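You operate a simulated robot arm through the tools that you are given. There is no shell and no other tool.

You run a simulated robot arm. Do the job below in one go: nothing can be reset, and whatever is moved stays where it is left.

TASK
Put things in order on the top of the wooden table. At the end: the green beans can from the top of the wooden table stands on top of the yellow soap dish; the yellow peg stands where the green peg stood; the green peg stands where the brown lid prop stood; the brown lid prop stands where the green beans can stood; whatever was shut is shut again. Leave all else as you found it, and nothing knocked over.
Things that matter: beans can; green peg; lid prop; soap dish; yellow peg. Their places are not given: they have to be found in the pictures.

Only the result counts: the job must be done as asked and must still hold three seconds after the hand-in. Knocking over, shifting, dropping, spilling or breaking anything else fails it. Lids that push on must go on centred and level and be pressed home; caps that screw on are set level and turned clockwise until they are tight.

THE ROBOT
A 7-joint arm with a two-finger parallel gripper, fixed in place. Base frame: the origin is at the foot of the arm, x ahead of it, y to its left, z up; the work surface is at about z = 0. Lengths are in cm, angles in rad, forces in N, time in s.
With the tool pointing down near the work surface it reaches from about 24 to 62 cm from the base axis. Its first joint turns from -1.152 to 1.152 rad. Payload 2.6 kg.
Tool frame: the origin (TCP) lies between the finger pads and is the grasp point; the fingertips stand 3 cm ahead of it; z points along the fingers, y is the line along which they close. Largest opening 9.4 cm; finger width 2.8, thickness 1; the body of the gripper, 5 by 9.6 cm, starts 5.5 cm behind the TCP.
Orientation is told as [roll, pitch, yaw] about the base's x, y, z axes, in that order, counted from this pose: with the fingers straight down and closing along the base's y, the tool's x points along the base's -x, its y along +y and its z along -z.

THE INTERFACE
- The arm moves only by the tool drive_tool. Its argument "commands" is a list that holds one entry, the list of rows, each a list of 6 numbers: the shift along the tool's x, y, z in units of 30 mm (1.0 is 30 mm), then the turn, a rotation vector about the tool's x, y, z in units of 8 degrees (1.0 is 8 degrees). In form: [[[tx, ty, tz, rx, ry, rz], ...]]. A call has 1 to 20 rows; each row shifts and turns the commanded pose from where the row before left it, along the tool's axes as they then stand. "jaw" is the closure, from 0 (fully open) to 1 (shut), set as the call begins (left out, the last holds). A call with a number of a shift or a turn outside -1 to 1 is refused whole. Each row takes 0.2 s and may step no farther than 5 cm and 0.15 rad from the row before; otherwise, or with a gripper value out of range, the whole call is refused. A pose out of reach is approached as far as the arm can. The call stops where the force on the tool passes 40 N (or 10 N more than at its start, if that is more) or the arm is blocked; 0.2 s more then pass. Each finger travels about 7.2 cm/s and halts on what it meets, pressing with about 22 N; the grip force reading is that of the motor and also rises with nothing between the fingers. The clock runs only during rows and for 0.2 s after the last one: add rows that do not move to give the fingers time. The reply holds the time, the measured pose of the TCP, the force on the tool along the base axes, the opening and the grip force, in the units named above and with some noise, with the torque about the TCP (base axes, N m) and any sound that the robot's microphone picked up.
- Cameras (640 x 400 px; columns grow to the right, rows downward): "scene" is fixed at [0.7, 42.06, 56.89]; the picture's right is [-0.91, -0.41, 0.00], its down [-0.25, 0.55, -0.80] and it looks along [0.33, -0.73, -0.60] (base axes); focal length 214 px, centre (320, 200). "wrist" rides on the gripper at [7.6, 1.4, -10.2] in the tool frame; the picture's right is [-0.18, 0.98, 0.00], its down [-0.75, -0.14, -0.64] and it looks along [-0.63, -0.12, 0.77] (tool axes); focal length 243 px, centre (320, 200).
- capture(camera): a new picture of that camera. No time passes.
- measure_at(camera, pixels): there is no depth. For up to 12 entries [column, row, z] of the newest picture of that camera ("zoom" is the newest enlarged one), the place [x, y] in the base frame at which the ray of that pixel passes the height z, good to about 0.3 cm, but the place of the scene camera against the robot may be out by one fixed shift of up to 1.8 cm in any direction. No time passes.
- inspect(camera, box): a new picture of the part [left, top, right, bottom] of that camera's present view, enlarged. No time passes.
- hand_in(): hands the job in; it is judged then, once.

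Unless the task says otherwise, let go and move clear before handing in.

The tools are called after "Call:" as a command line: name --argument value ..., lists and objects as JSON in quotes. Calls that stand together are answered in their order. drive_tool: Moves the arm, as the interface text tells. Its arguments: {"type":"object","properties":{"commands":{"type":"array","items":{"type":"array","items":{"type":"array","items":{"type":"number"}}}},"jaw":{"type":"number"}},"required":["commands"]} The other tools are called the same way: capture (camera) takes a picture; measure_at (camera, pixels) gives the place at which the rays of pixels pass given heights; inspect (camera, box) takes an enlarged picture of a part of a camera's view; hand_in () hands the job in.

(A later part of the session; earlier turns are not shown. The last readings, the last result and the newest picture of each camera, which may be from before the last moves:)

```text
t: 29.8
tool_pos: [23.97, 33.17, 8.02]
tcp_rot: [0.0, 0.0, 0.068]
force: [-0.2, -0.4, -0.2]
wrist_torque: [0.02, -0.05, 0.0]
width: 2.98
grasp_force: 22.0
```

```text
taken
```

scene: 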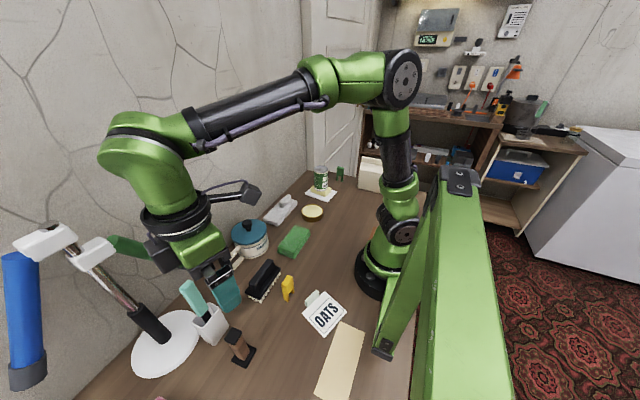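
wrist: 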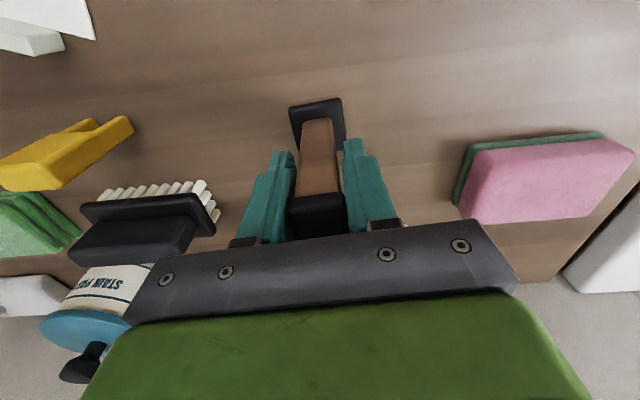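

The grip reads 2.98 cm with 22 N on the cap. I'll lift straight up slowly and check the hold.

Call:
drive_tool --commands '[[[0, 0, -0.3, 0, 0, 0], [0, 0, -0.5, 0, 0, 0], [0, 0, -0.8, 0, 0, 0], [0, 0, -0.9, 0, 0, 0], [0, 0, -0.9, 0, 0, 0], [0, 0, -0.9, 0, 0, 0], [0, 0, -0.9, 0, 0, 0], [0, 0, 0, 0, 0, 0]]]'

Call:
capture --camera "wrist"

Call:
capture --camera "scene"

```text
t: 31.6
tool_pos: [23.9, 33.01, 23.64]
tcp_rot: [0.0, 0.0, 0.069]
force: [0.7, 0.2, -0.7]
wrist_torque: [-0.02, 0.01, -0.04]
width: 3.01
grasp_force: 22.0
```

```text
taken
```

wrist: 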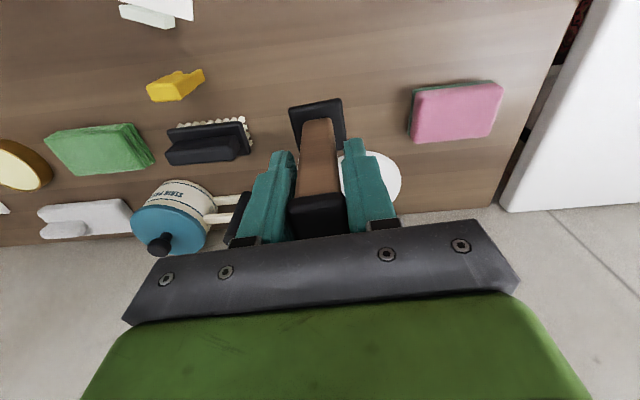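

```text
taken
```

scene: 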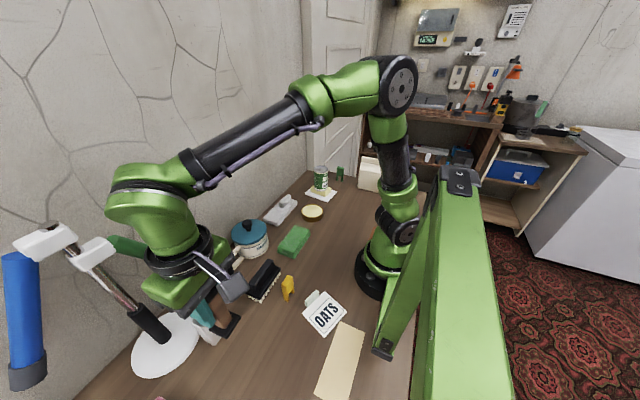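

The prop hangs straight in the grip. I'll carry it across to above the can's old place at about (19.95,-18.8).

Call:
drive_tool --commands '[[[-0.077, -0.924, 0, 0, 0, 0], [-0.077, -0.924, 0, 0, 0, 0], [-0.077, -0.924, 0, 0, 0, 0], [-0.077, -0.924, 0, 0, 0, 0], [-0.077, -0.924, 0, 0, 0, 0], [-0.077, -0.924, 0, 0, 0, 0], [-0.077, -0.924, 0, 0, 0, 0], [-0.077, -0.924, 0, 0, 0, 0], [-0.077, -0.924, 0, 0, 0, 0], [-0.077, -0.924, 0, 0, 0, 0], [-0.077, -0.924, 0, 0, 0, 0], [-0.077, -0.924, 0, 0, 0, 0], [0.493, -0.863, 0, 0, 0, 0], [0.493, -0.863, 0, 0, 0, 0], [0.493, -0.863, 0, 0, 0, 0], [0.493, -0.863, 0, 0, 0, 0], [0.493, -0.863, 0, 0, 0, 0], [0.493, -0.863, 0, 0, 0, 0], [0.493, -0.863, 0, 0, 0, 0], [0, 0, 0, 0, 0, 0]]]'

Call:
capture --camera "wrist"

Call:
capture --camera "scene"

```text
t: 35.8
tool_pos: [19.9, -18.59, 23.58]
tcp_rot: [0.0, 0.001, 0.069]
force: [-0.9, -0.4, -1.3]
wrist_torque: [0.02, 0.0, 0.01]
width: 2.99
grasp_force: 22.3
```

```text
taken
```

wrist: 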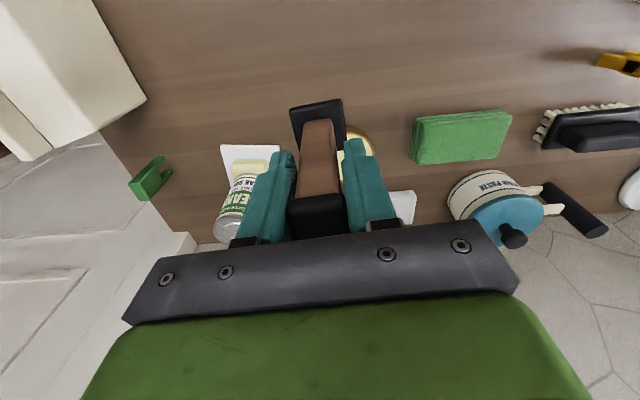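

```text
taken
```

scene: 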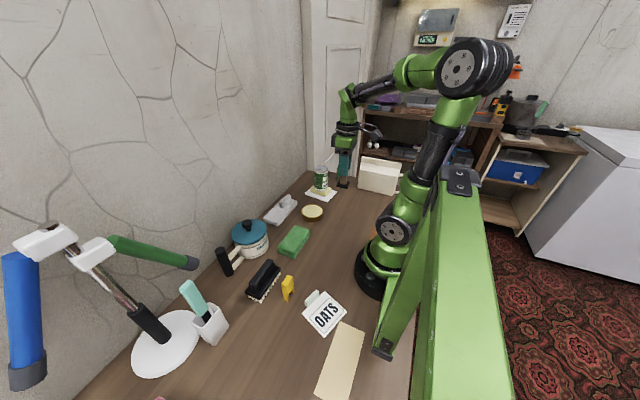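

I'm over the can's old spot. I'll lower to just above the table.

Call:
drive_tool --commands '[[[0, -0.04, 0.9, 0, 0, 0], [0, 0, 0.9, 0, 0, 0], [0, 0, 0.9, 0, 0, 0], [0, 0, 0.9, 0, 0, 0], [0, 0, 0.9, 0, 0, 0], [0, 0, 0.4, 0, 0, 0], [0, 0, 0, 0, 0, 0]]]'

Call:
inspect --camera "scene" --box '[310, 170, 380, 240]'

```text
t: 37.4
tool_pos: [20.03, -18.68, 8.76]
tcp_rot: [-0.002, -0.002, 0.071]
force: [0.3, 0.3, -1.6]
wrist_torque: [-0.03, -0.01, 0.02]
width: 3.0
grasp_force: 21.5
```

```text
5.71 times, centred on (345, 205) of scene
```

zoom: 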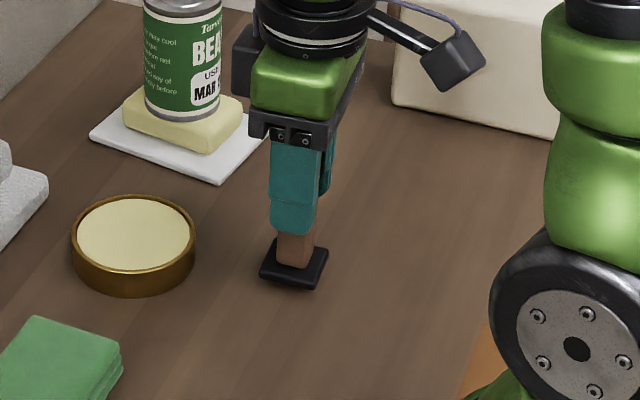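

The prop is about 0.6 cm above the table. I'll lower in fine steps until it touches.

Call:
drive_tool --commands '[[[0, 0, 0.1, 0, 0, 0], [0, 0, 0.05, 0, 0, 0], [0, 0, 0.05, 0, 0, 0], [0, 0, 0, 0, 0, 0]]]'

```text
t: 38.4
tool_pos: [19.92, -18.75, 8.29]
tcp_rot: [-0.001, 0.0, 0.07]
force: [0.3, -0.4, -0.8]
wrist_torque: [-0.02, -0.01, -0.01]
width: 2.99
grasp_force: 21.9
```

Call:
drive_tool --commands '[[[0, 0, 0.04, 0, 0, 0], [0, 0, 0.03, 0, 0, 0], [0, 0, 0, 0, 0, 0]]]'

```text
t: 39.2
tool_pos: [20.03, -18.78, 8.11]
tcp_rot: [0.0, -0.002, 0.071]
force: [0.3, 0.2, -0.5]
wrist_torque: [0.01, 0.0, 0.0]
width: 3.0
grasp_force: 22.4
```

Call:
drive_tool --commands '[[[0, 0, 0.025, 0, 0, 0], [0, 0, 0.02, 0, 0, 0], [0, 0, 0, 0, 0, 0]]]'

```text
t: 40.0
tool_pos: [20.0, -18.78, 8.08]
tcp_rot: [-0.001, -0.002, 0.071]
force: [-2.1, 0.9, 19.4]
wrist_torque: [0.04, 0.15, 0.0]
width: 3.01
grasp_force: 22.0
```

Contact made, with force z at 19.4. I'll back off a hair and release.

Call:
drive_tool --commands '[[[0, 0, -0.015, 0, 0, 0], [0, 0, 0, 0, 0, 0]]]'

Call:
drive_tool --commands '[[[0, 0, 0, 0, 0, 0], [0, 0, 0, 0, 0, 0], [0, 0, 0, 0, 0, 0]]]' --jaw 0.55

Call:
inspect --camera "scene" --box '[310, 170, 380, 240]'

Call:
capture --camera "wrist"

```text
t: 40.6
tool_pos: [19.96, -18.78, 8.06]
tcp_rot: [-0.002, -0.001, 0.071]
force: [4.0, -3.9, 8.6]
wrist_torque: [-0.15, -0.28, -0.06]
width: 3.0
grasp_force: 22.1
```

```text
t: 41.4
tool_pos: [19.89, -18.72, 7.93]
tcp_rot: [0.001, 0.0, 0.07]
force: [0.1, -0.1, -0.1]
wrist_torque: [-0.01, -0.01, -0.03]
width: 4.25
grasp_force: 0.1
```

```text
5.71 times, centred on (345, 205) of scene
```

zoom: 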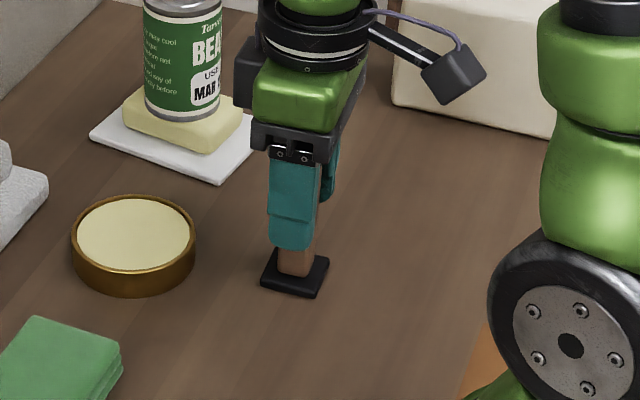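

```text
taken
```

wrist: 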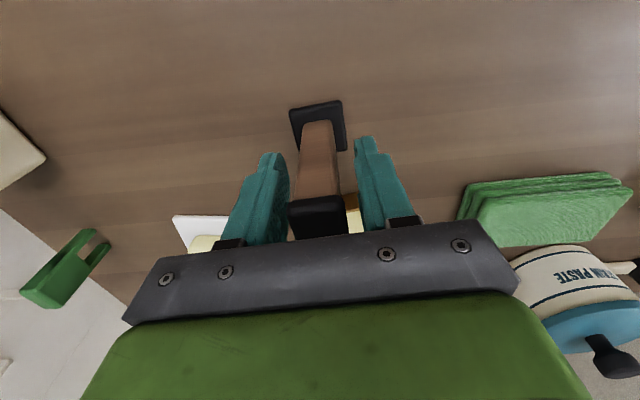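

The prop stands on its own. I'll open wider, lift clear, and verify its place.

Call:
drive_tool --commands '[[[0, 0, 0, 0, 0, 0], [0, 0, 0, 0, 0, 0], [0, 0, -0.5, 0, 0, 0], [0, 0, -0.9, 0, 0, 0], [0, 0, -0.9, 0, 0, 0], [0, 0, -0.9, 0, 0, 0], [0, 0, -0.9, 0, 0, 0], [0, 0, 0, 0, 0, 0]]]' --jaw 0.2

Call:
inspect --camera "wrist" --box '[220, 0, 420, 150]'

Call:
capture --camera "scene"

```text
t: 43.2
tool_pos: [19.92, -18.67, 20.5]
tcp_rot: [-0.001, 0.0, 0.072]
force: [0.4, -0.1, -0.4]
wrist_torque: [0.01, 0.01, 0.0]
width: 7.55
grasp_force: 0.1
```

```text
2.67 times, centred on (320, 75) of wrist
```

zoom: 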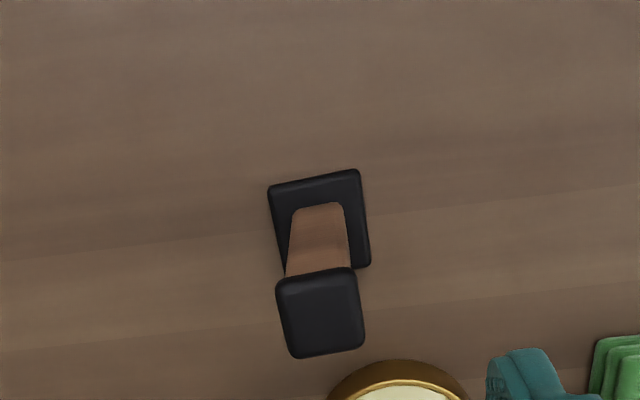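

```text
taken
```

scene: 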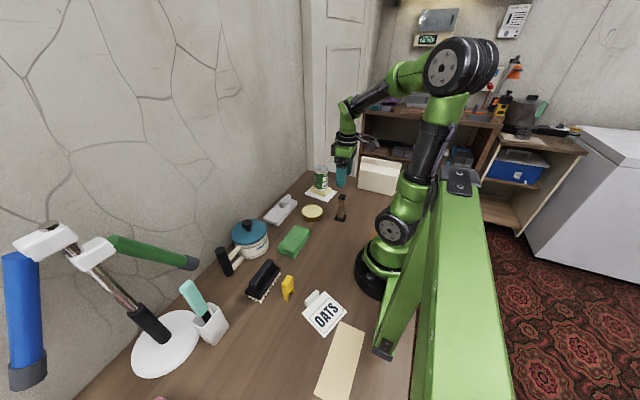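

Call:
measure_at --camera "zoom" --pixels '[[268, 187, 0.7], [358, 170, 0.7], [370, 267, 0.7], [275, 284, 9], [351, 268, 9], [365, 345, 9], [295, 357, 9]]'

Call:
inspect --camera "wrist" --box '[100, 60, 260, 220]'

```text
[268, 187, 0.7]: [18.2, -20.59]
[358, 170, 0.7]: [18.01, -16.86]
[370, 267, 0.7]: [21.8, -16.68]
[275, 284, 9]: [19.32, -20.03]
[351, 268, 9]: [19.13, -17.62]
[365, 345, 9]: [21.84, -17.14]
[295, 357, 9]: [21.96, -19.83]
```

```text
2.50 times, centred on (180, 140) of wrist
```

zoom: 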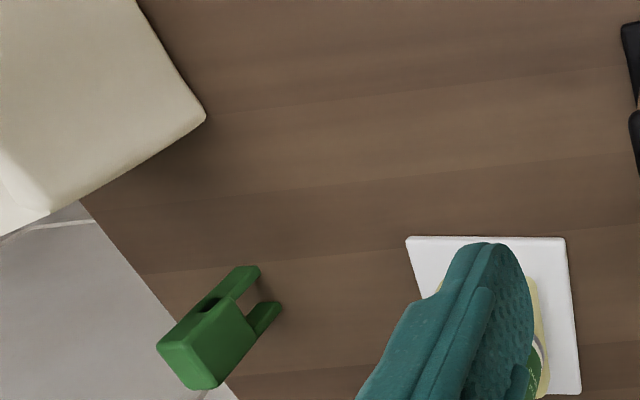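

The prop stands at about (20.0,-18.65), matching the can's old place. Next is the green peg, near wrist (180,150), so I'll rise and move above it.

Call:
drive_tool --commands '[[[0, 0, -0.9, 0, 0, 0], [0, 0, -0.9, 0, 0, 0], [-0.26, -0.863, 0, 0, 0, 0], [-0.26, -0.863, 0, 0, 0, 0], [-0.26, -0.863, 0, 0, 0, 0], [-0.26, -0.863, 0, 0, 0, 0], [-0.26, -0.863, 0, 0, 0, 0], [-0.26, -0.863, 0, 0, 0, 0], [-0.26, -0.863, 0, 0, 0, 0], [-0.26, -0.863, 0, 0, 0, 0], [-0.26, -0.863, 0, 0, 0, 0], [-0.26, -0.863, 0, 0, 0, 0], [0, 0, 0, 0, 0, 0]]]' --jaw 0

Call:
capture --camera "wrist"

Call:
capture --camera "scene"

```text
t: 46.0
tool_pos: [29.53, -43.91, 25.67]
tcp_rot: [0.001, 0.0, 0.07]
force: [-0.4, -0.1, 0.0]
wrist_torque: [-0.02, 0.01, 0.01]
width: 9.38
grasp_force: 0.1
```

```text
taken
```

wrist: 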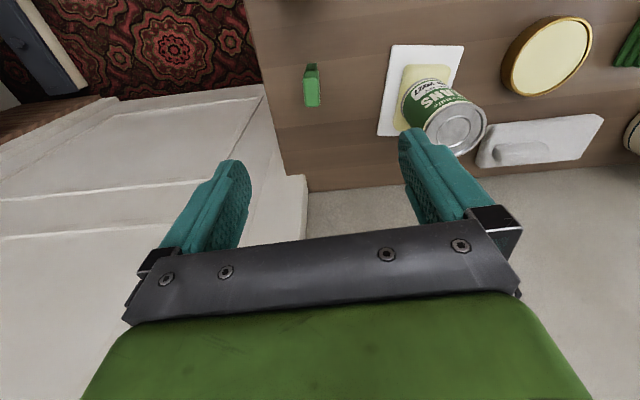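

```text
taken
```

scene: 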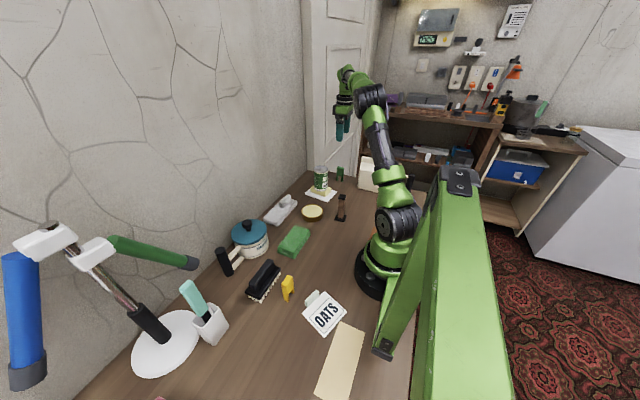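

Call:
inspect --camera "wrist" --box '[262, 40, 362, 140]'

Call:
measure_at --camera "wrist" --pixels '[[312, 85, 0], [312, 85, 5], [265, 85, 0], [300, 170, 0], [200, 95, -70], [120, 100, -70], [260, 87, -70], [265, 95, -20], [306, 180, 0]]'

```text
4.00 times, centred on (312, 90) of wrist
```

zoom: 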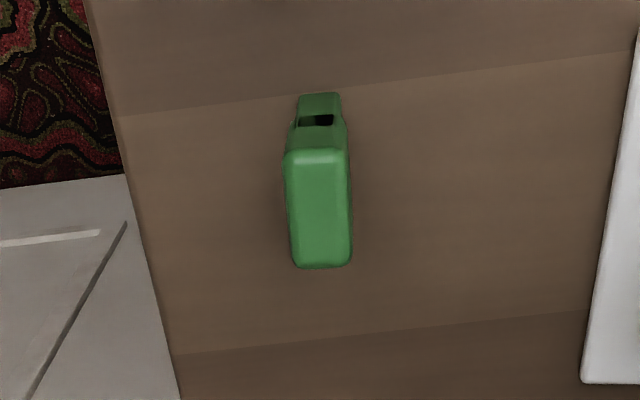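

```text
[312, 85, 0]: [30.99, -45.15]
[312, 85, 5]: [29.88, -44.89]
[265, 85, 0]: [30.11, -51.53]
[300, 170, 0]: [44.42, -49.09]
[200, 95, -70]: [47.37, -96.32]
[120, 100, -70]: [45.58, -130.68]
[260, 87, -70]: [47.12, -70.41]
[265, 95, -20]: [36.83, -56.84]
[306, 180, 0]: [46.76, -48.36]
```

Call:
measure_at --camera "zoom" --pixels '[[287, 152, 7], [346, 152, 7], [352, 263, 7], [294, 266, 7], [318, 95, 0], [301, 95, 0], [339, 95, 0], [320, 208, 6], [320, 208, 7], [320, 208, 8]]'

Call:
inspect --camera "scene" --box '[325, 160, 355, 190]'

```text
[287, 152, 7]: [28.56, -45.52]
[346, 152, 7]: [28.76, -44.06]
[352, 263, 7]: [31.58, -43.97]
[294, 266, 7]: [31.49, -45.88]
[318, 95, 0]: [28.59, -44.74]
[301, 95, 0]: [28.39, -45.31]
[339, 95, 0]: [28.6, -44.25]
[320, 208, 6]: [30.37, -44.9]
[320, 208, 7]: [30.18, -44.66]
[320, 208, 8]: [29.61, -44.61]
```

```text
13.33 times, centred on (340, 175) of scene
```

zoom: 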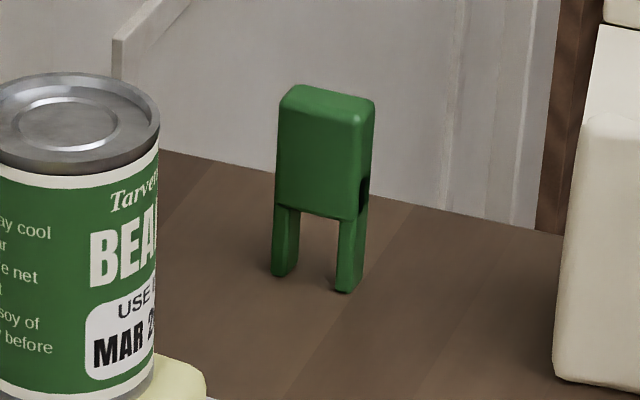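

The green peg is centred near (30.1,-44.85), about 7 cm tall, 2.9 cm along x and 1.7 cm along y. I'll align the yaw, centre over it and descend partway.

Call:
drive_tool --commands '[[[0, 0, 0, 0, 0, 0.75], [-0.2, -0.307, 0.5, 0, 0, 0], [0, 0, 0.9, 0, 0, 0], [0, 0, 0.9, 0, 0, 0], [0, 0, 0.9, 0, 0, 0], [0, 0, 0, 0, 0, 0]]]' --jaw 0.3

Call:
inspect --camera "wrist" --box '[220, 40, 420, 190]'

```text
t: 47.4
tool_pos: [30.1, -45.1, 16.35]
tcp_rot: [-0.001, -0.002, -0.035]
force: [-0.5, -0.8, -0.5]
wrist_torque: [0.01, 0.0, -0.02]
width: 6.57
grasp_force: 0.0
```

```text
2.67 times, centred on (320, 115) of wrist
```

zoom: 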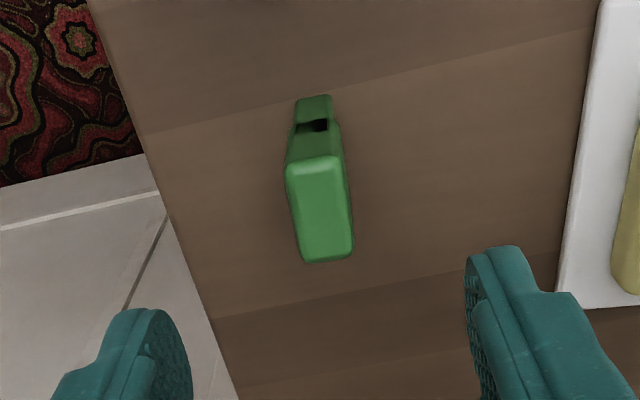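

Call:
measure_at --camera "zoom" --pixels '[[287, 163, 7], [339, 156, 7], [354, 254, 7], [303, 262, 7], [296, 98, 0], [331, 96, 0], [314, 97, 0], [320, 209, 7]]'

```text
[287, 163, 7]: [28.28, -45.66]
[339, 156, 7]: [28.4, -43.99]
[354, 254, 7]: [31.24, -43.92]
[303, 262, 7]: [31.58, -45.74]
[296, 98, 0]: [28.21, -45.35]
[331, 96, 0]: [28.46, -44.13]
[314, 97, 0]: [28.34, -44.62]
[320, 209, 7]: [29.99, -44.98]
```

The peg is centred near (29.9,-44.85) and aligned with the tool. I'll descend to z≈5.

Call:
drive_tool --commands '[[[0.03, 0, 0.9, 0, 0, 0], [0, 0, 0.9, 0, 0, 0], [0, 0, 0.9, 0, 0, 0], [0, 0, 0.6, 0, 0, 0], [0, 0, 0, 0, 0, 0]]]' --jaw 0.45

Call:
capture --camera "wrist"

Call:
inspect --camera "scene" --box '[310, 140, 370, 200]'

```text
t: 48.6
tool_pos: [30.1, -44.97, 6.09]
tcp_rot: [0.0, 0.001, -0.035]
force: [0.0, -0.4, -0.5]
wrist_torque: [0.0, 0.02, 0.04]
width: 5.18
grasp_force: 0.2
```

```text
taken
```

wrist: 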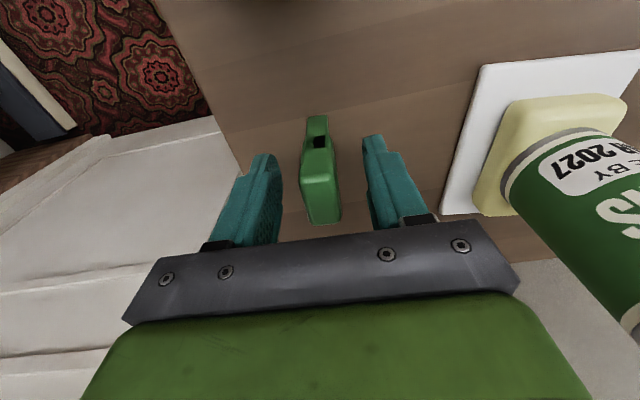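

```text
6.67 times, centred on (340, 170) of scene
```

zoom: 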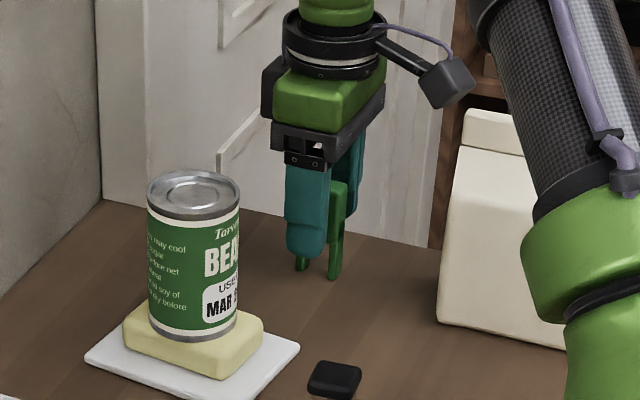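

The peg is between the fingers at wrist (320,170). I'll lower 0.8 cm and close.

Call:
drive_tool --commands '[[[0, 0, 0.27, 0, 0, 0], [0, 0, 0, 0, 0, 0]]]'

Call:
drive_tool --commands '[[[0, 0, 0, 0, 0, 0], [0, 0, 0, 0, 0, 0], [0, 0, 0, 0, 0, 0], [0, 0, 0, 0, 0, 0], [0, 0, 0, 0, 0, 0]]]' --jaw 1

Call:
capture --camera "wrist"

```text
t: 49.2
tool_pos: [29.89, -44.93, 5.48]
tcp_rot: [-0.001, 0.0, -0.035]
force: [0.9, 0.6, -0.1]
wrist_torque: [-0.02, 0.0, 0.01]
width: 5.15
grasp_force: 0.0
```

```text
t: 50.4
tool_pos: [29.96, -45.06, 5.33]
tcp_rot: [-0.001, 0.001, -0.035]
force: [-0.1, 0.5, 0.2]
wrist_torque: [0.03, 0.0, 0.0]
width: 2.12
grasp_force: 22.2
```

```text
taken
```

wrist: 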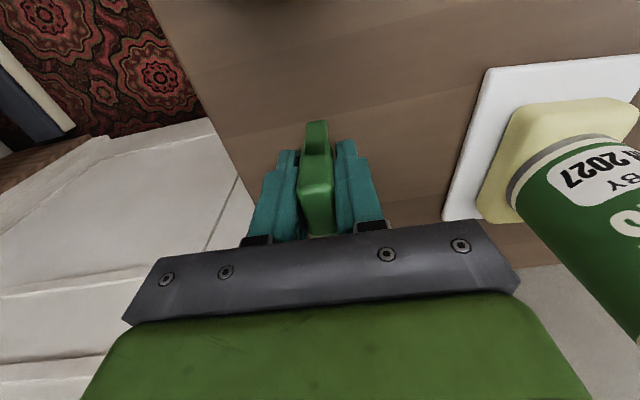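

The grip is firm at 2.12 cm. I'll lift the peg straight up.

Call:
drive_tool --commands '[[[0, 0, -0.3, 0, 0, 0], [0, 0, -0.6, 0, 0, 0], [0, 0, -0.9, 0, 0, 0], [0, 0, -0.9, 0, 0, 0], [0, 0, -0.9, 0, 0, 0], [0, 0, -0.9, 0, 0, 0], [0, 0, -0.9, 0, 0, 0], [0, 0, -0.9, 0, 0, 0], [0, 0, 0, 0, 0, 0]]]'

Call:
capture --camera "wrist"

Call:
inspect --camera "scene" --box '[300, 100, 390, 220]'

```text
t: 52.4
tool_pos: [30.07, -44.92, 24.27]
tcp_rot: [-0.001, 0.0, -0.035]
force: [0.2, 0.0, 0.6]
wrist_torque: [0.0, -0.01, -0.01]
width: 2.11
grasp_force: 22.0
```

```text
taken
```

wrist: 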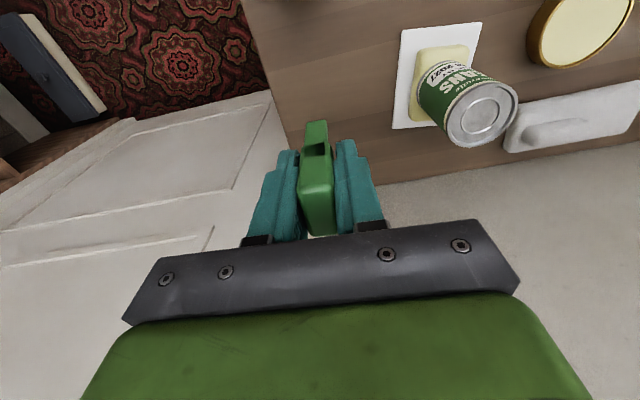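

```text
3.33 times, centred on (345, 160) of scene
```

zoom: 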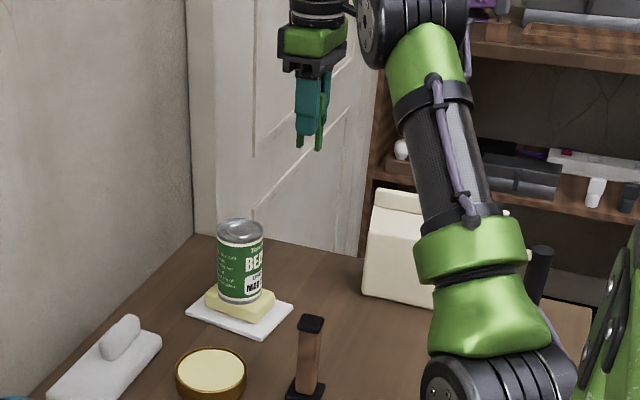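

The peg is held upright. I'll travel across toward the prop's old place, keeping high above everything.

Call:
drive_tool --commands '[[[0.032, 0.936, 0, 0, 0, 0], [0.032, 0.936, 0, 0, 0, 0], [0.032, 0.936, 0, 0, 0, 0], [0.032, 0.936, 0, 0, 0, 0], [0.032, 0.936, 0, 0, 0, 0], [0.032, 0.936, 0, 0, 0, 0], [0.032, 0.936, 0, 0, 0, 0], [0.032, 0.936, 0, 0, 0, 0], [0.032, 0.936, 0, 0, 0, 0], [0.032, 0.936, 0, 0, 0, 0], [0.032, 0.936, 0, 0, 0, 0], [0.032, 0.936, 0, 0, 0, 0], [0.032, 0.936, 0, 0, 0, 0], [0.032, 0.936, 0, 0, 0, 0], [0.032, 0.936, 0, 0, 0, 0], [0.032, 0.936, 0, 0, 0, 0], [0, 0, 0, 0, 0, 0]]]'

Call:
drive_tool --commands '[[[0.199, 0.914, 0, 0, 0, 0], [0.199, 0.914, 0, 0, 0, 0], [0.199, 0.914, 0, 0, 0, 0], [0.199, 0.914, 0, 0, 0, 0], [0.199, 0.914, 0, 0, 0, 0], [0.199, 0.914, 0, 0, 0, 0], [0.199, 0.914, 0, 0, 0, 0], [0.199, 0.914, 0, 0, 0, 0], [0.199, 0.914, 0, 0, 0, 0], [0.199, 0.914, 0, 0, 0, 0], [0.199, 0.914, 0, 0, 0, 0], [0.199, 0.914, 0, 0, 0, 0], [0, 0, 0, 0, 0, 0]]]'

Call:
capture --camera "wrist"

Call:
capture --camera "scene"

```text
t: 56.0
tool_pos: [29.85, -0.09, 24.28]
tcp_rot: [-0.002, 0.001, -0.036]
force: [0.5, -0.4, 0.1]
wrist_torque: [0.01, 0.03, 0.0]
width: 2.12
grasp_force: 21.9
```

```text
t: 58.8
tool_pos: [23.9, 33.13, 24.34]
tcp_rot: [0.0, 0.001, -0.037]
force: [0.0, 0.1, 0.6]
wrist_torque: [-0.02, -0.04, 0.0]
width: 2.11
grasp_force: 21.9
```

```text
taken
```

wrist: 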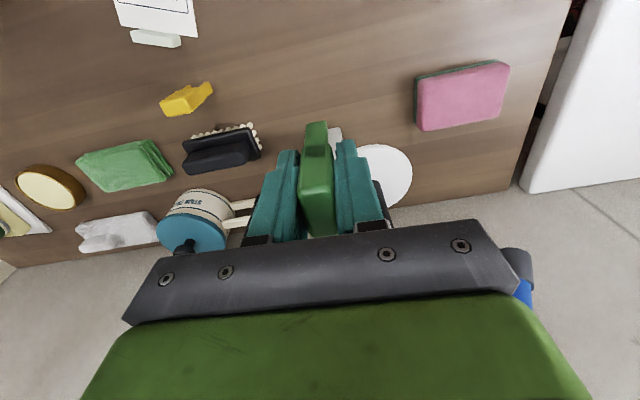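

```text
taken
```

scene: 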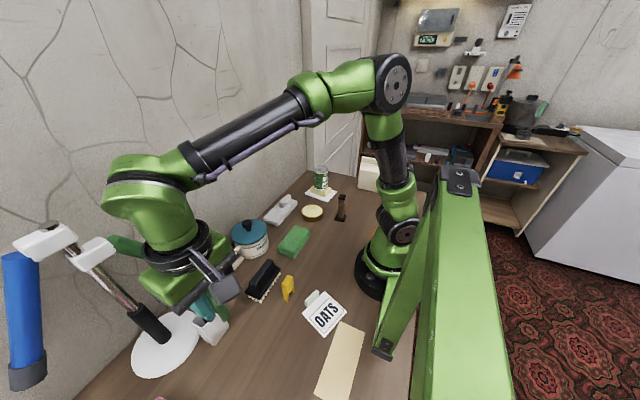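

I'm over the prop's old place. I'll lower the green peg to just above the table.

Call:
drive_tool --commands '[[[-0.03, 0, 0.9, 0, 0, 0], [0, 0, 0.9, 0, 0, 0], [0, 0, 0.9, 0, 0, 0], [0, 0, 0.9, 0, 0, 0], [0, 0, 0.9, 0, 0, 0], [0, 0, 0.9, 0, 0, 0], [0, 0, 0.6, 0, 0, 0], [0, 0, 0, 0, 0, 0]]]'

Call:
capture --camera "wrist"

Call:
inspect --camera "scene" --box '[180, 280, 280, 380]'

```text
t: 60.6
tool_pos: [24.0, 33.11, 6.09]
tcp_rot: [-0.001, 0.0, -0.036]
force: [0.8, -1.1, 0.4]
wrist_torque: [0.04, -0.04, -0.01]
width: 2.12
grasp_force: 22.4
```

```text
taken
```

wrist: 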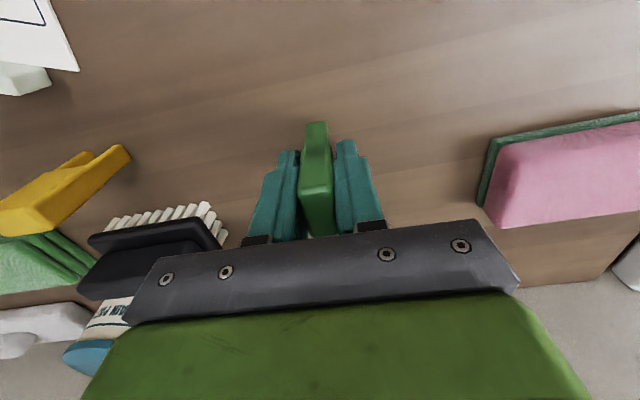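

```text
4.00 times, centred on (230, 330) of scene
```

zoom: 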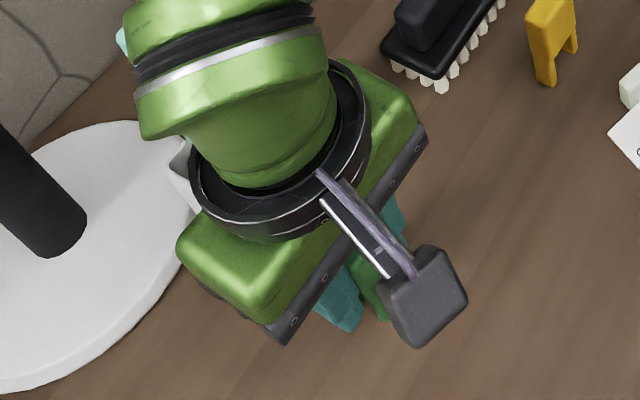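

Still about 0.7 cm above contact. I'll fine-step down.

Call:
drive_tool --commands '[[[0, 0, 0.12, 0, 0, 0], [0, 0, 0.05, 0, 0, 0], [0, 0, 0, 0, 0, 0]]]'

Call:
drive_tool --commands '[[[0, 0, 0.03, 0, 0, 0], [0, 0, 0, 0, 0, 0]]]'

```text
t: 61.4
tool_pos: [23.99, 33.18, 5.8]
tcp_rot: [0.002, -0.002, -0.033]
force: [-0.2, 0.7, -0.1]
wrist_torque: [0.0, 0.0, -0.05]
width: 2.14
grasp_force: 22.3
```

```text
t: 62.0
tool_pos: [24.02, 33.09, 5.54]
tcp_rot: [-0.002, 0.0, -0.036]
force: [-0.3, -0.1, -0.8]
wrist_torque: [0.03, 0.02, 0.0]
width: 2.12
grasp_force: 21.6
```

Call:
drive_tool --commands '[[[0, 0, 0.02, 0, 0, 0], [0, 0, 0, 0, 0, 0]]]'

Call:
drive_tool --commands '[[[0, 0, 0.02, 0, 0, 0], [0, 0, 0, 0, 0, 0]]]'

```text
t: 62.6
tool_pos: [23.85, 33.06, 5.49]
tcp_rot: [0.0, -0.001, -0.033]
force: [-0.4, -0.3, -0.2]
wrist_torque: [0.0, 0.01, 0.02]
width: 2.11
grasp_force: 21.9
```

```text
t: 63.2
tool_pos: [23.89, 33.13, 5.54]
tcp_rot: [0.0, 0.0, -0.033]
force: [-0.1, -0.6, -0.2]
wrist_torque: [0.0, 0.0, 0.0]
width: 2.12
grasp_force: 21.9
```

Call:
drive_tool --commands '[[[0, 0, 0.02, 0, 0, 0], [0, 0, 0, 0, 0, 0]]]'

Call:
drive_tool --commands '[[[0, 0, 0.02, 0, 0, 0], [0, 0, 0, 0, 0, 0]]]'

```text
t: 63.8
tool_pos: [24.03, 33.2, 5.43]
tcp_rot: [0.0, 0.001, -0.034]
force: [0.3, -0.6, -0.7]
wrist_torque: [0.0, 0.0, -0.01]
width: 2.09
grasp_force: 21.8
```

```text
t: 64.4
tool_pos: [24.06, 33.06, 5.41]
tcp_rot: [0.001, 0.0, -0.036]
force: [-2.2, -2.4, 3.6]
wrist_torque: [-0.04, 0.05, 0.01]
width: 2.13
grasp_force: 21.8
```

Contact at force z 3.6. I'll release gently.

Call:
drive_tool --commands '[[[0, 0, 0.01, 0, 0, 0], [0, 0, 0, 0, 0, 0]]]'

Call:
drive_tool --commands '[[[0, 0, 0, 0, 0, 0], [0, 0, 0, 0, 0, 0], [0, 0, 0, 0, 0, 0]]]' --jaw 0.6

Call:
capture --camera "wrist"

```text
t: 65.0
tool_pos: [24.0, 33.26, 5.42]
tcp_rot: [0.001, -0.001, -0.036]
force: [-3.9, -3.7, 13.7]
wrist_torque: [-0.16, 0.16, -0.02]
width: 2.13
grasp_force: 22.1
```

```text
t: 65.8
tool_pos: [24.04, 33.27, 5.33]
tcp_rot: [0.0, 0.0, -0.035]
force: [0.0, 0.4, -1.0]
wrist_torque: [0.0, -0.02, 0.03]
width: 3.8
grasp_force: 0.0
```

```text
taken
```

wrist: 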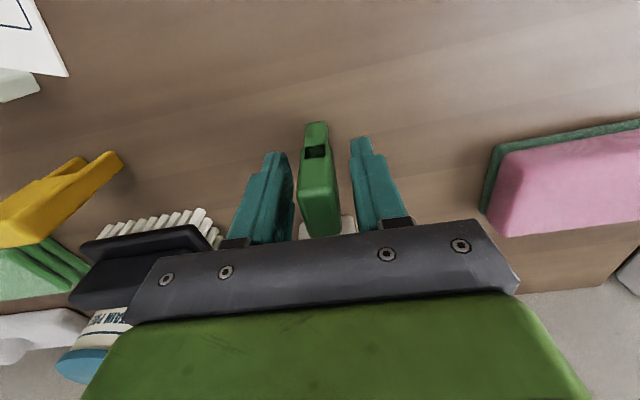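

The green peg stands on its own. I'll open wider and lift clear.

Call:
drive_tool --commands '[[[0, 0, 0, 0, 0, 0], [0, 0, 0, 0, 0, 0], [0, 0, -0.4, 0, 0, 0], [0, 0, -0.8, 0, 0, 0], [0, 0, -0.9, 0, 0, 0], [0, 0, -0.9, 0, 0, 0], [0, 0, -0.9, 0, 0, 0], [0, 0, -0.9, 0, 0, 0], [0, 0, 0, 0, 0, 0]]]' --jaw 0.4

Call:
capture --camera "wrist"

Call:
inspect --camera "wrist" --box '[220, 20, 420, 170]'

```text
t: 67.8
tool_pos: [24.05, 33.35, 19.76]
tcp_rot: [-0.001, -0.001, -0.033]
force: [0.8, -0.1, 0.6]
wrist_torque: [0.03, -0.02, 0.01]
width: 5.65
grasp_force: 0.1
```

```text
taken
```

wrist: 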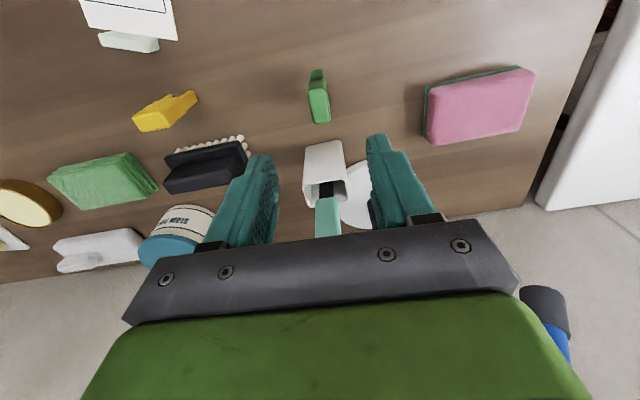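

```text
2.67 times, centred on (320, 95) of wrist
```

zoom: 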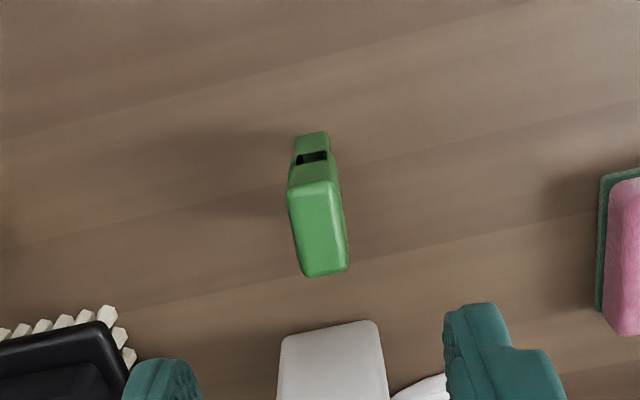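

Call:
measure_at --camera "zoom" --pixels '[[288, 191, 7], [335, 182, 7], [347, 268, 7], [303, 276, 7], [297, 135, 0], [329, 132, 0], [318, 229, 7]]'

Call:
measure_at --camera "wrist" --pixels '[[165, 110, 0], [165, 110, 4], [165, 110, 7], [198, 93, 0], [183, 97, 0], [135, 115, 7]]'

Call:
inspect --camera "wrist" --box '[110, 60, 230, 150]'

```text
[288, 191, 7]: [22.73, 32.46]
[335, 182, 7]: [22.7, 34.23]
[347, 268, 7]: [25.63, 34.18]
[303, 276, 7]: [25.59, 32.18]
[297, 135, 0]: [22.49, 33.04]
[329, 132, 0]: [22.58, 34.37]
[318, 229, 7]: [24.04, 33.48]
```

```text
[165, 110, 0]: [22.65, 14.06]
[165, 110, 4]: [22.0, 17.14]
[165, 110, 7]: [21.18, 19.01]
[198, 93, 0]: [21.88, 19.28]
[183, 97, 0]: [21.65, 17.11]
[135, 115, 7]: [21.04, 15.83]
```

```text
4.44 times, centred on (170, 105) of wrist
```

zoom: 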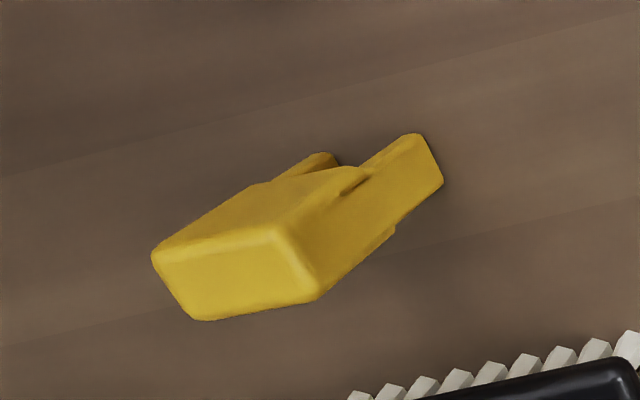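

The green peg is centred at about (24.1,33.3), matching the prop's old place. The yellow peg's long axis runs roughly along y, so I'll rise, move above it, and yaw to about 90°.

Call:
measure_at --camera "zoom" --pixels '[[152, 254, 7], [275, 230, 7], [318, 300, 7], [200, 320, 7], [425, 138, 0], [442, 182, 0], [330, 155, 0], [350, 398, 0], [630, 335, 0]]'

Call:
drive_tool --commands '[[[0, 0, -0.9, 0, 0, 0], [0, 0, -0.7, 0, 0, 0], [0.105, -0.893, 0, 0, 0, 0], [0.105, -0.893, 0, 0, 0, 0], [0.105, -0.893, 0, 0, 0, 0], [0.105, -0.893, 0, 0, 0, 0], [0.105, -0.893, 0, 0, 0, 0], [0.105, -0.893, 0, 0, 0, 0], [0, 0, 0, 0, 0, 0]]]'

Call:
drive_tool --commands '[[[0, 0, 0, 0, 0, -1], [0, 0, 0, 0, 0, -1], [0, 0, 0, 0, 0, -1], [0, 0, 0, 0, 0, -1], [0, 0, 0, 0, 0, -1], [0, 0, 0, 0, 0, -1], [0, 0, 0, 0, 0, -1], [0, 0, 0, 0, 0, -1], [0, 0, 0, 0, 0, -1], [0, 0, 0, 0, 0, -1], [0, 0, 0, 0, 0, -1], [0, 0, 0, 0, 0, -0.5], [0, 0, 0, 0, 0, 0]]]'

Call:
capture --camera "wrist"

Call:
capture --camera "scene"

```text
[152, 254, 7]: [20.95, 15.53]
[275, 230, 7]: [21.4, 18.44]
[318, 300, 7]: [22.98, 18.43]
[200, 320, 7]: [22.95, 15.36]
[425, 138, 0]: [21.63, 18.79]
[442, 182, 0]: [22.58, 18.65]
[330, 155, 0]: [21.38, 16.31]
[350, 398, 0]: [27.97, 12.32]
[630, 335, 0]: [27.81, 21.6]
```

```text
t: 69.8
tool_pos: [21.52, 17.25, 24.82]
tcp_rot: [0.0, 0.001, -0.034]
force: [0.8, 0.3, -0.6]
wrist_torque: [-0.04, -0.03, -0.02]
width: 5.66
grasp_force: 0.0
```

```text
t: 72.6
tool_pos: [21.62, 17.06, 24.66]
tcp_rot: [0.0, 0.001, 1.574]
force: [-0.9, -1.1, 0.0]
wrist_torque: [0.04, -0.02, -0.01]
width: 5.62
grasp_force: 0.1
```

```text
taken
```

wrist: 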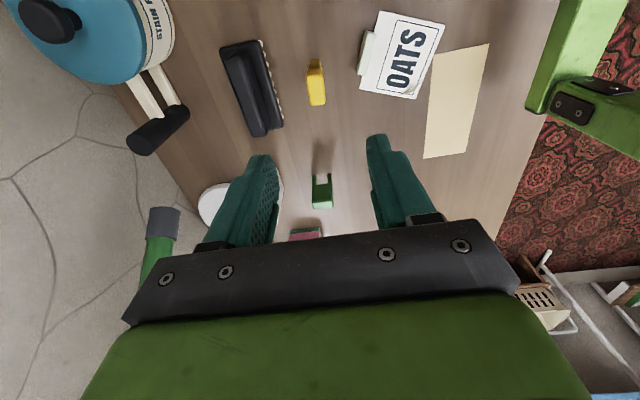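

```text
taken
```

scene: 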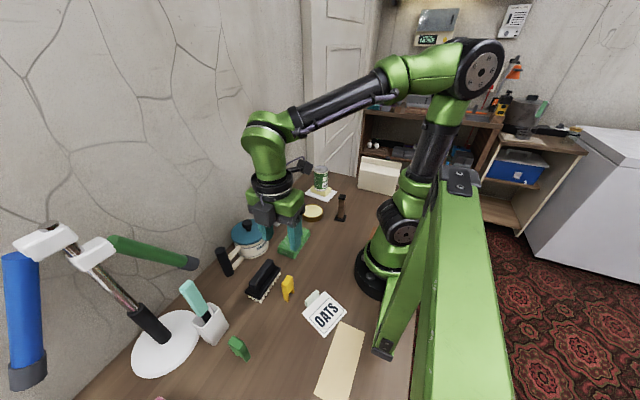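

The yellow peg appears at wrist (316,82), with the brush to its left. I'll zoom and measure.

Call:
inspect --camera "wrist" --box '[256, 40, 376, 130]'

```text
4.44 times, centred on (316, 85) of wrist
```

zoom: 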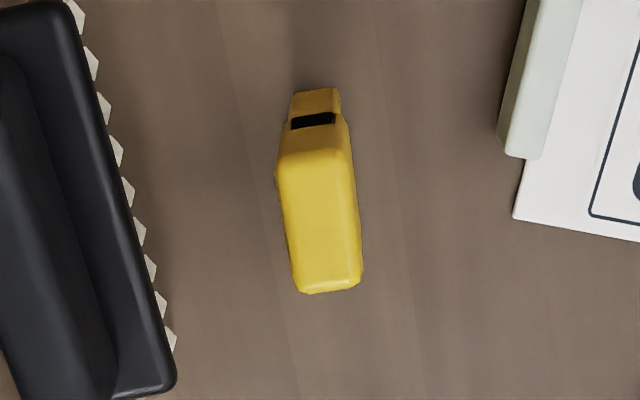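

Call:
measure_at --camera "zoom" --pixels '[[280, 160, 7], [347, 152, 7], [360, 280, 7], [298, 290, 7], [293, 95, 0], [338, 90, 0], [320, 222, 7], [130, 190, 0], [175, 340, 0], [500, 145, 0], [515, 210, 0]]'

```text
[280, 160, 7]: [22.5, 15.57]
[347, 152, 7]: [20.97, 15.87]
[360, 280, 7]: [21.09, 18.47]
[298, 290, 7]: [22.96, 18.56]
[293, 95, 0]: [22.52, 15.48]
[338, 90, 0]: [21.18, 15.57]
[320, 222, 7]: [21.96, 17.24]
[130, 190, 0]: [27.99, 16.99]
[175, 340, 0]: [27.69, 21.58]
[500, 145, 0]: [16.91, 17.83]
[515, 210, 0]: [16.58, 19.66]
```

The yellow peg is centred near (21.87,17.05), with a yaw offset of about -5°. Before descending I'll check the height of the OATS card from two views.

Call:
measure_at --camera "wrist" --pixels '[[380, 10, 0], [445, 22, 0], [418, 98, 0], [360, 90, 0], [380, 10, 6], [445, 22, 6], [418, 98, 6], [360, 90, 6]]'

Call:
measure_at --camera "scene" --pixels '[[324, 291, 0], [347, 312, 0], [324.5, 337, 0], [302, 313, 0], [324, 291, 6], [347, 312, 6], [324.5, 337, 6], [302, 313, 6]]'

Call:
inspect --camera "scene" --box '[250, 250, 360, 350]'

```text
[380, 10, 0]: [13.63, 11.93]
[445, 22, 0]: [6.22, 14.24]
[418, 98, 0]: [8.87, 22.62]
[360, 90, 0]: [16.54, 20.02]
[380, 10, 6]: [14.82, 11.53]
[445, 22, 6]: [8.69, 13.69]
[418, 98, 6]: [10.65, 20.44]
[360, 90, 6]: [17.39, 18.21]
```

```text
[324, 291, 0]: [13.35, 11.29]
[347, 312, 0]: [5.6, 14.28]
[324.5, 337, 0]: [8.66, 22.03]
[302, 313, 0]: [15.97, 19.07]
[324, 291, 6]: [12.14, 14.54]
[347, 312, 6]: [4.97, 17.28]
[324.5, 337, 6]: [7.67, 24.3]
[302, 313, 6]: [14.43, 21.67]
```

```text
4.00 times, centred on (305, 300) of scene
```

zoom: 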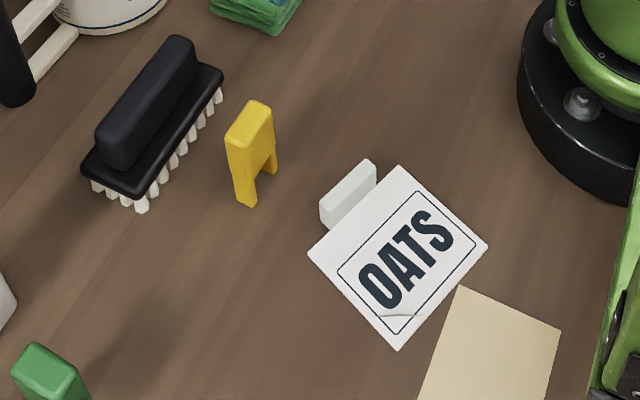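

The card is flat on the table, so nothing tall is nearby. I'll align the yaw, centre over the yellow peg and descend partway.

Call:
drive_tool --commands '[[[0, 0, 0, 0, 0, 0.6], [0.026, -0.092, 0.8, 0, 0, 0], [0, 0, 0.9, 0, 0, 0], [0, 0, 0.9, 0, 0, 0], [0, 0, 0, 0, 0, 0]]]' --jaw 0.4

Call:
inspect --camera "wrist" --box '[220, 40, 420, 190]'

```text
t: 73.8
tool_pos: [21.89, 17.09, 16.89]
tcp_rot: [0.001, 0.001, 1.487]
force: [0.5, 0.0, 0.5]
wrist_torque: [-0.01, -0.01, 0.03]
width: 5.63
grasp_force: 0.0
```

```text
2.67 times, centred on (320, 115) of wrist
```

zoom: 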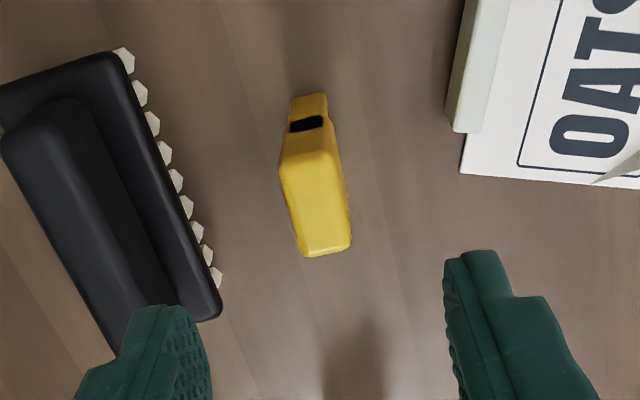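

Call:
measure_at --camera "zoom" --pixels '[[281, 165, 7], [334, 157, 7], [351, 245, 7], [304, 256, 7], [292, 97, 0], [325, 93, 0], [215, 275, 0], [315, 205, 7]]'

```text
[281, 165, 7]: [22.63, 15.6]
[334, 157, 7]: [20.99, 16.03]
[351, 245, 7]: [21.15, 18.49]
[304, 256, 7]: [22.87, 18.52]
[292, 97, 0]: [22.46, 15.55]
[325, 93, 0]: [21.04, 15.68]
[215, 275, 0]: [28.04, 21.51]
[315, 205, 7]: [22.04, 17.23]
```

The yellow peg is aligned and centred under the tool, at about (21.9,17.1). I'll descend to z≈6, check, then close.

Call:
drive_tool --commands '[[[0, 0, 0.9, 0, 0, 0], [0, 0, 0.9, 0, 0, 0], [0, 0, 0.9, 0, 0, 0], [0, 0, 0.8, 0, 0, 0], [0, 0, 0, 0, 0, 0]]]' --jaw 0.45

Call:
capture --camera "wrist"

```text
t: 75.0
tool_pos: [21.84, 17.24, 6.31]
tcp_rot: [0.0, 0.0, 1.488]
force: [0.7, -0.7, 0.4]
wrist_torque: [0.01, 0.03, -0.02]
width: 5.16
grasp_force: 0.0
```

```text
taken
```

wrist: 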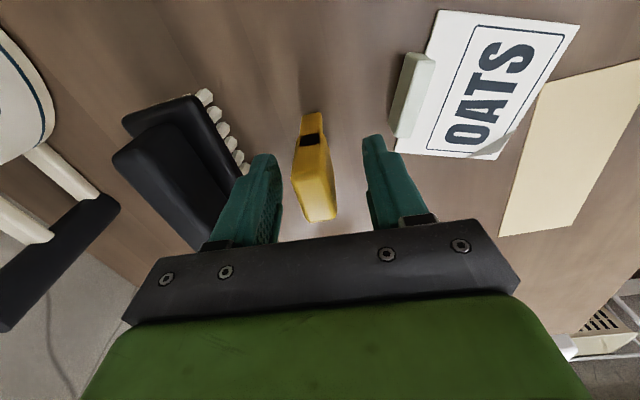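

The peg is between the fingers, at wrist (314,170). I'll lower 0.9 cm and close.

Call:
drive_tool --commands '[[[0, 0, 0.3, 0, 0, 0], [0, 0, 0, 0, 0, 0]]]'

Call:
drive_tool --commands '[[[0, 0, 0, 0, 0, 0], [0, 0, 0, 0, 0, 0], [0, 0, 0, 0, 0, 0], [0, 0, 0, 0, 0, 0], [0, 0, 0, 0, 0, 0]]]' --jaw 1

Call:
capture --camera "wrist"

```text
t: 75.6
tool_pos: [21.83, 17.04, 5.49]
tcp_rot: [0.0, 0.001, 1.489]
force: [-0.1, -0.2, 0.5]
wrist_torque: [0.03, 0.03, -0.01]
width: 5.17
grasp_force: 0.1
```

```text
t: 76.8
tool_pos: [21.79, 17.11, 5.39]
tcp_rot: [0.0, -0.002, 1.486]
force: [0.8, -0.8, 0.2]
wrist_torque: [-0.02, -0.01, -0.03]
width: 2.12
grasp_force: 22.3
```

```text
taken
```

wrist: 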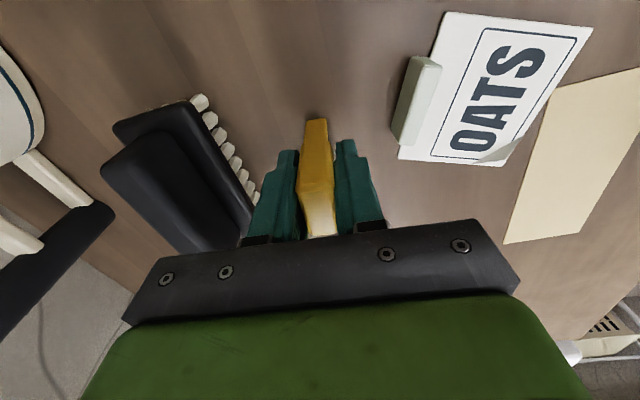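

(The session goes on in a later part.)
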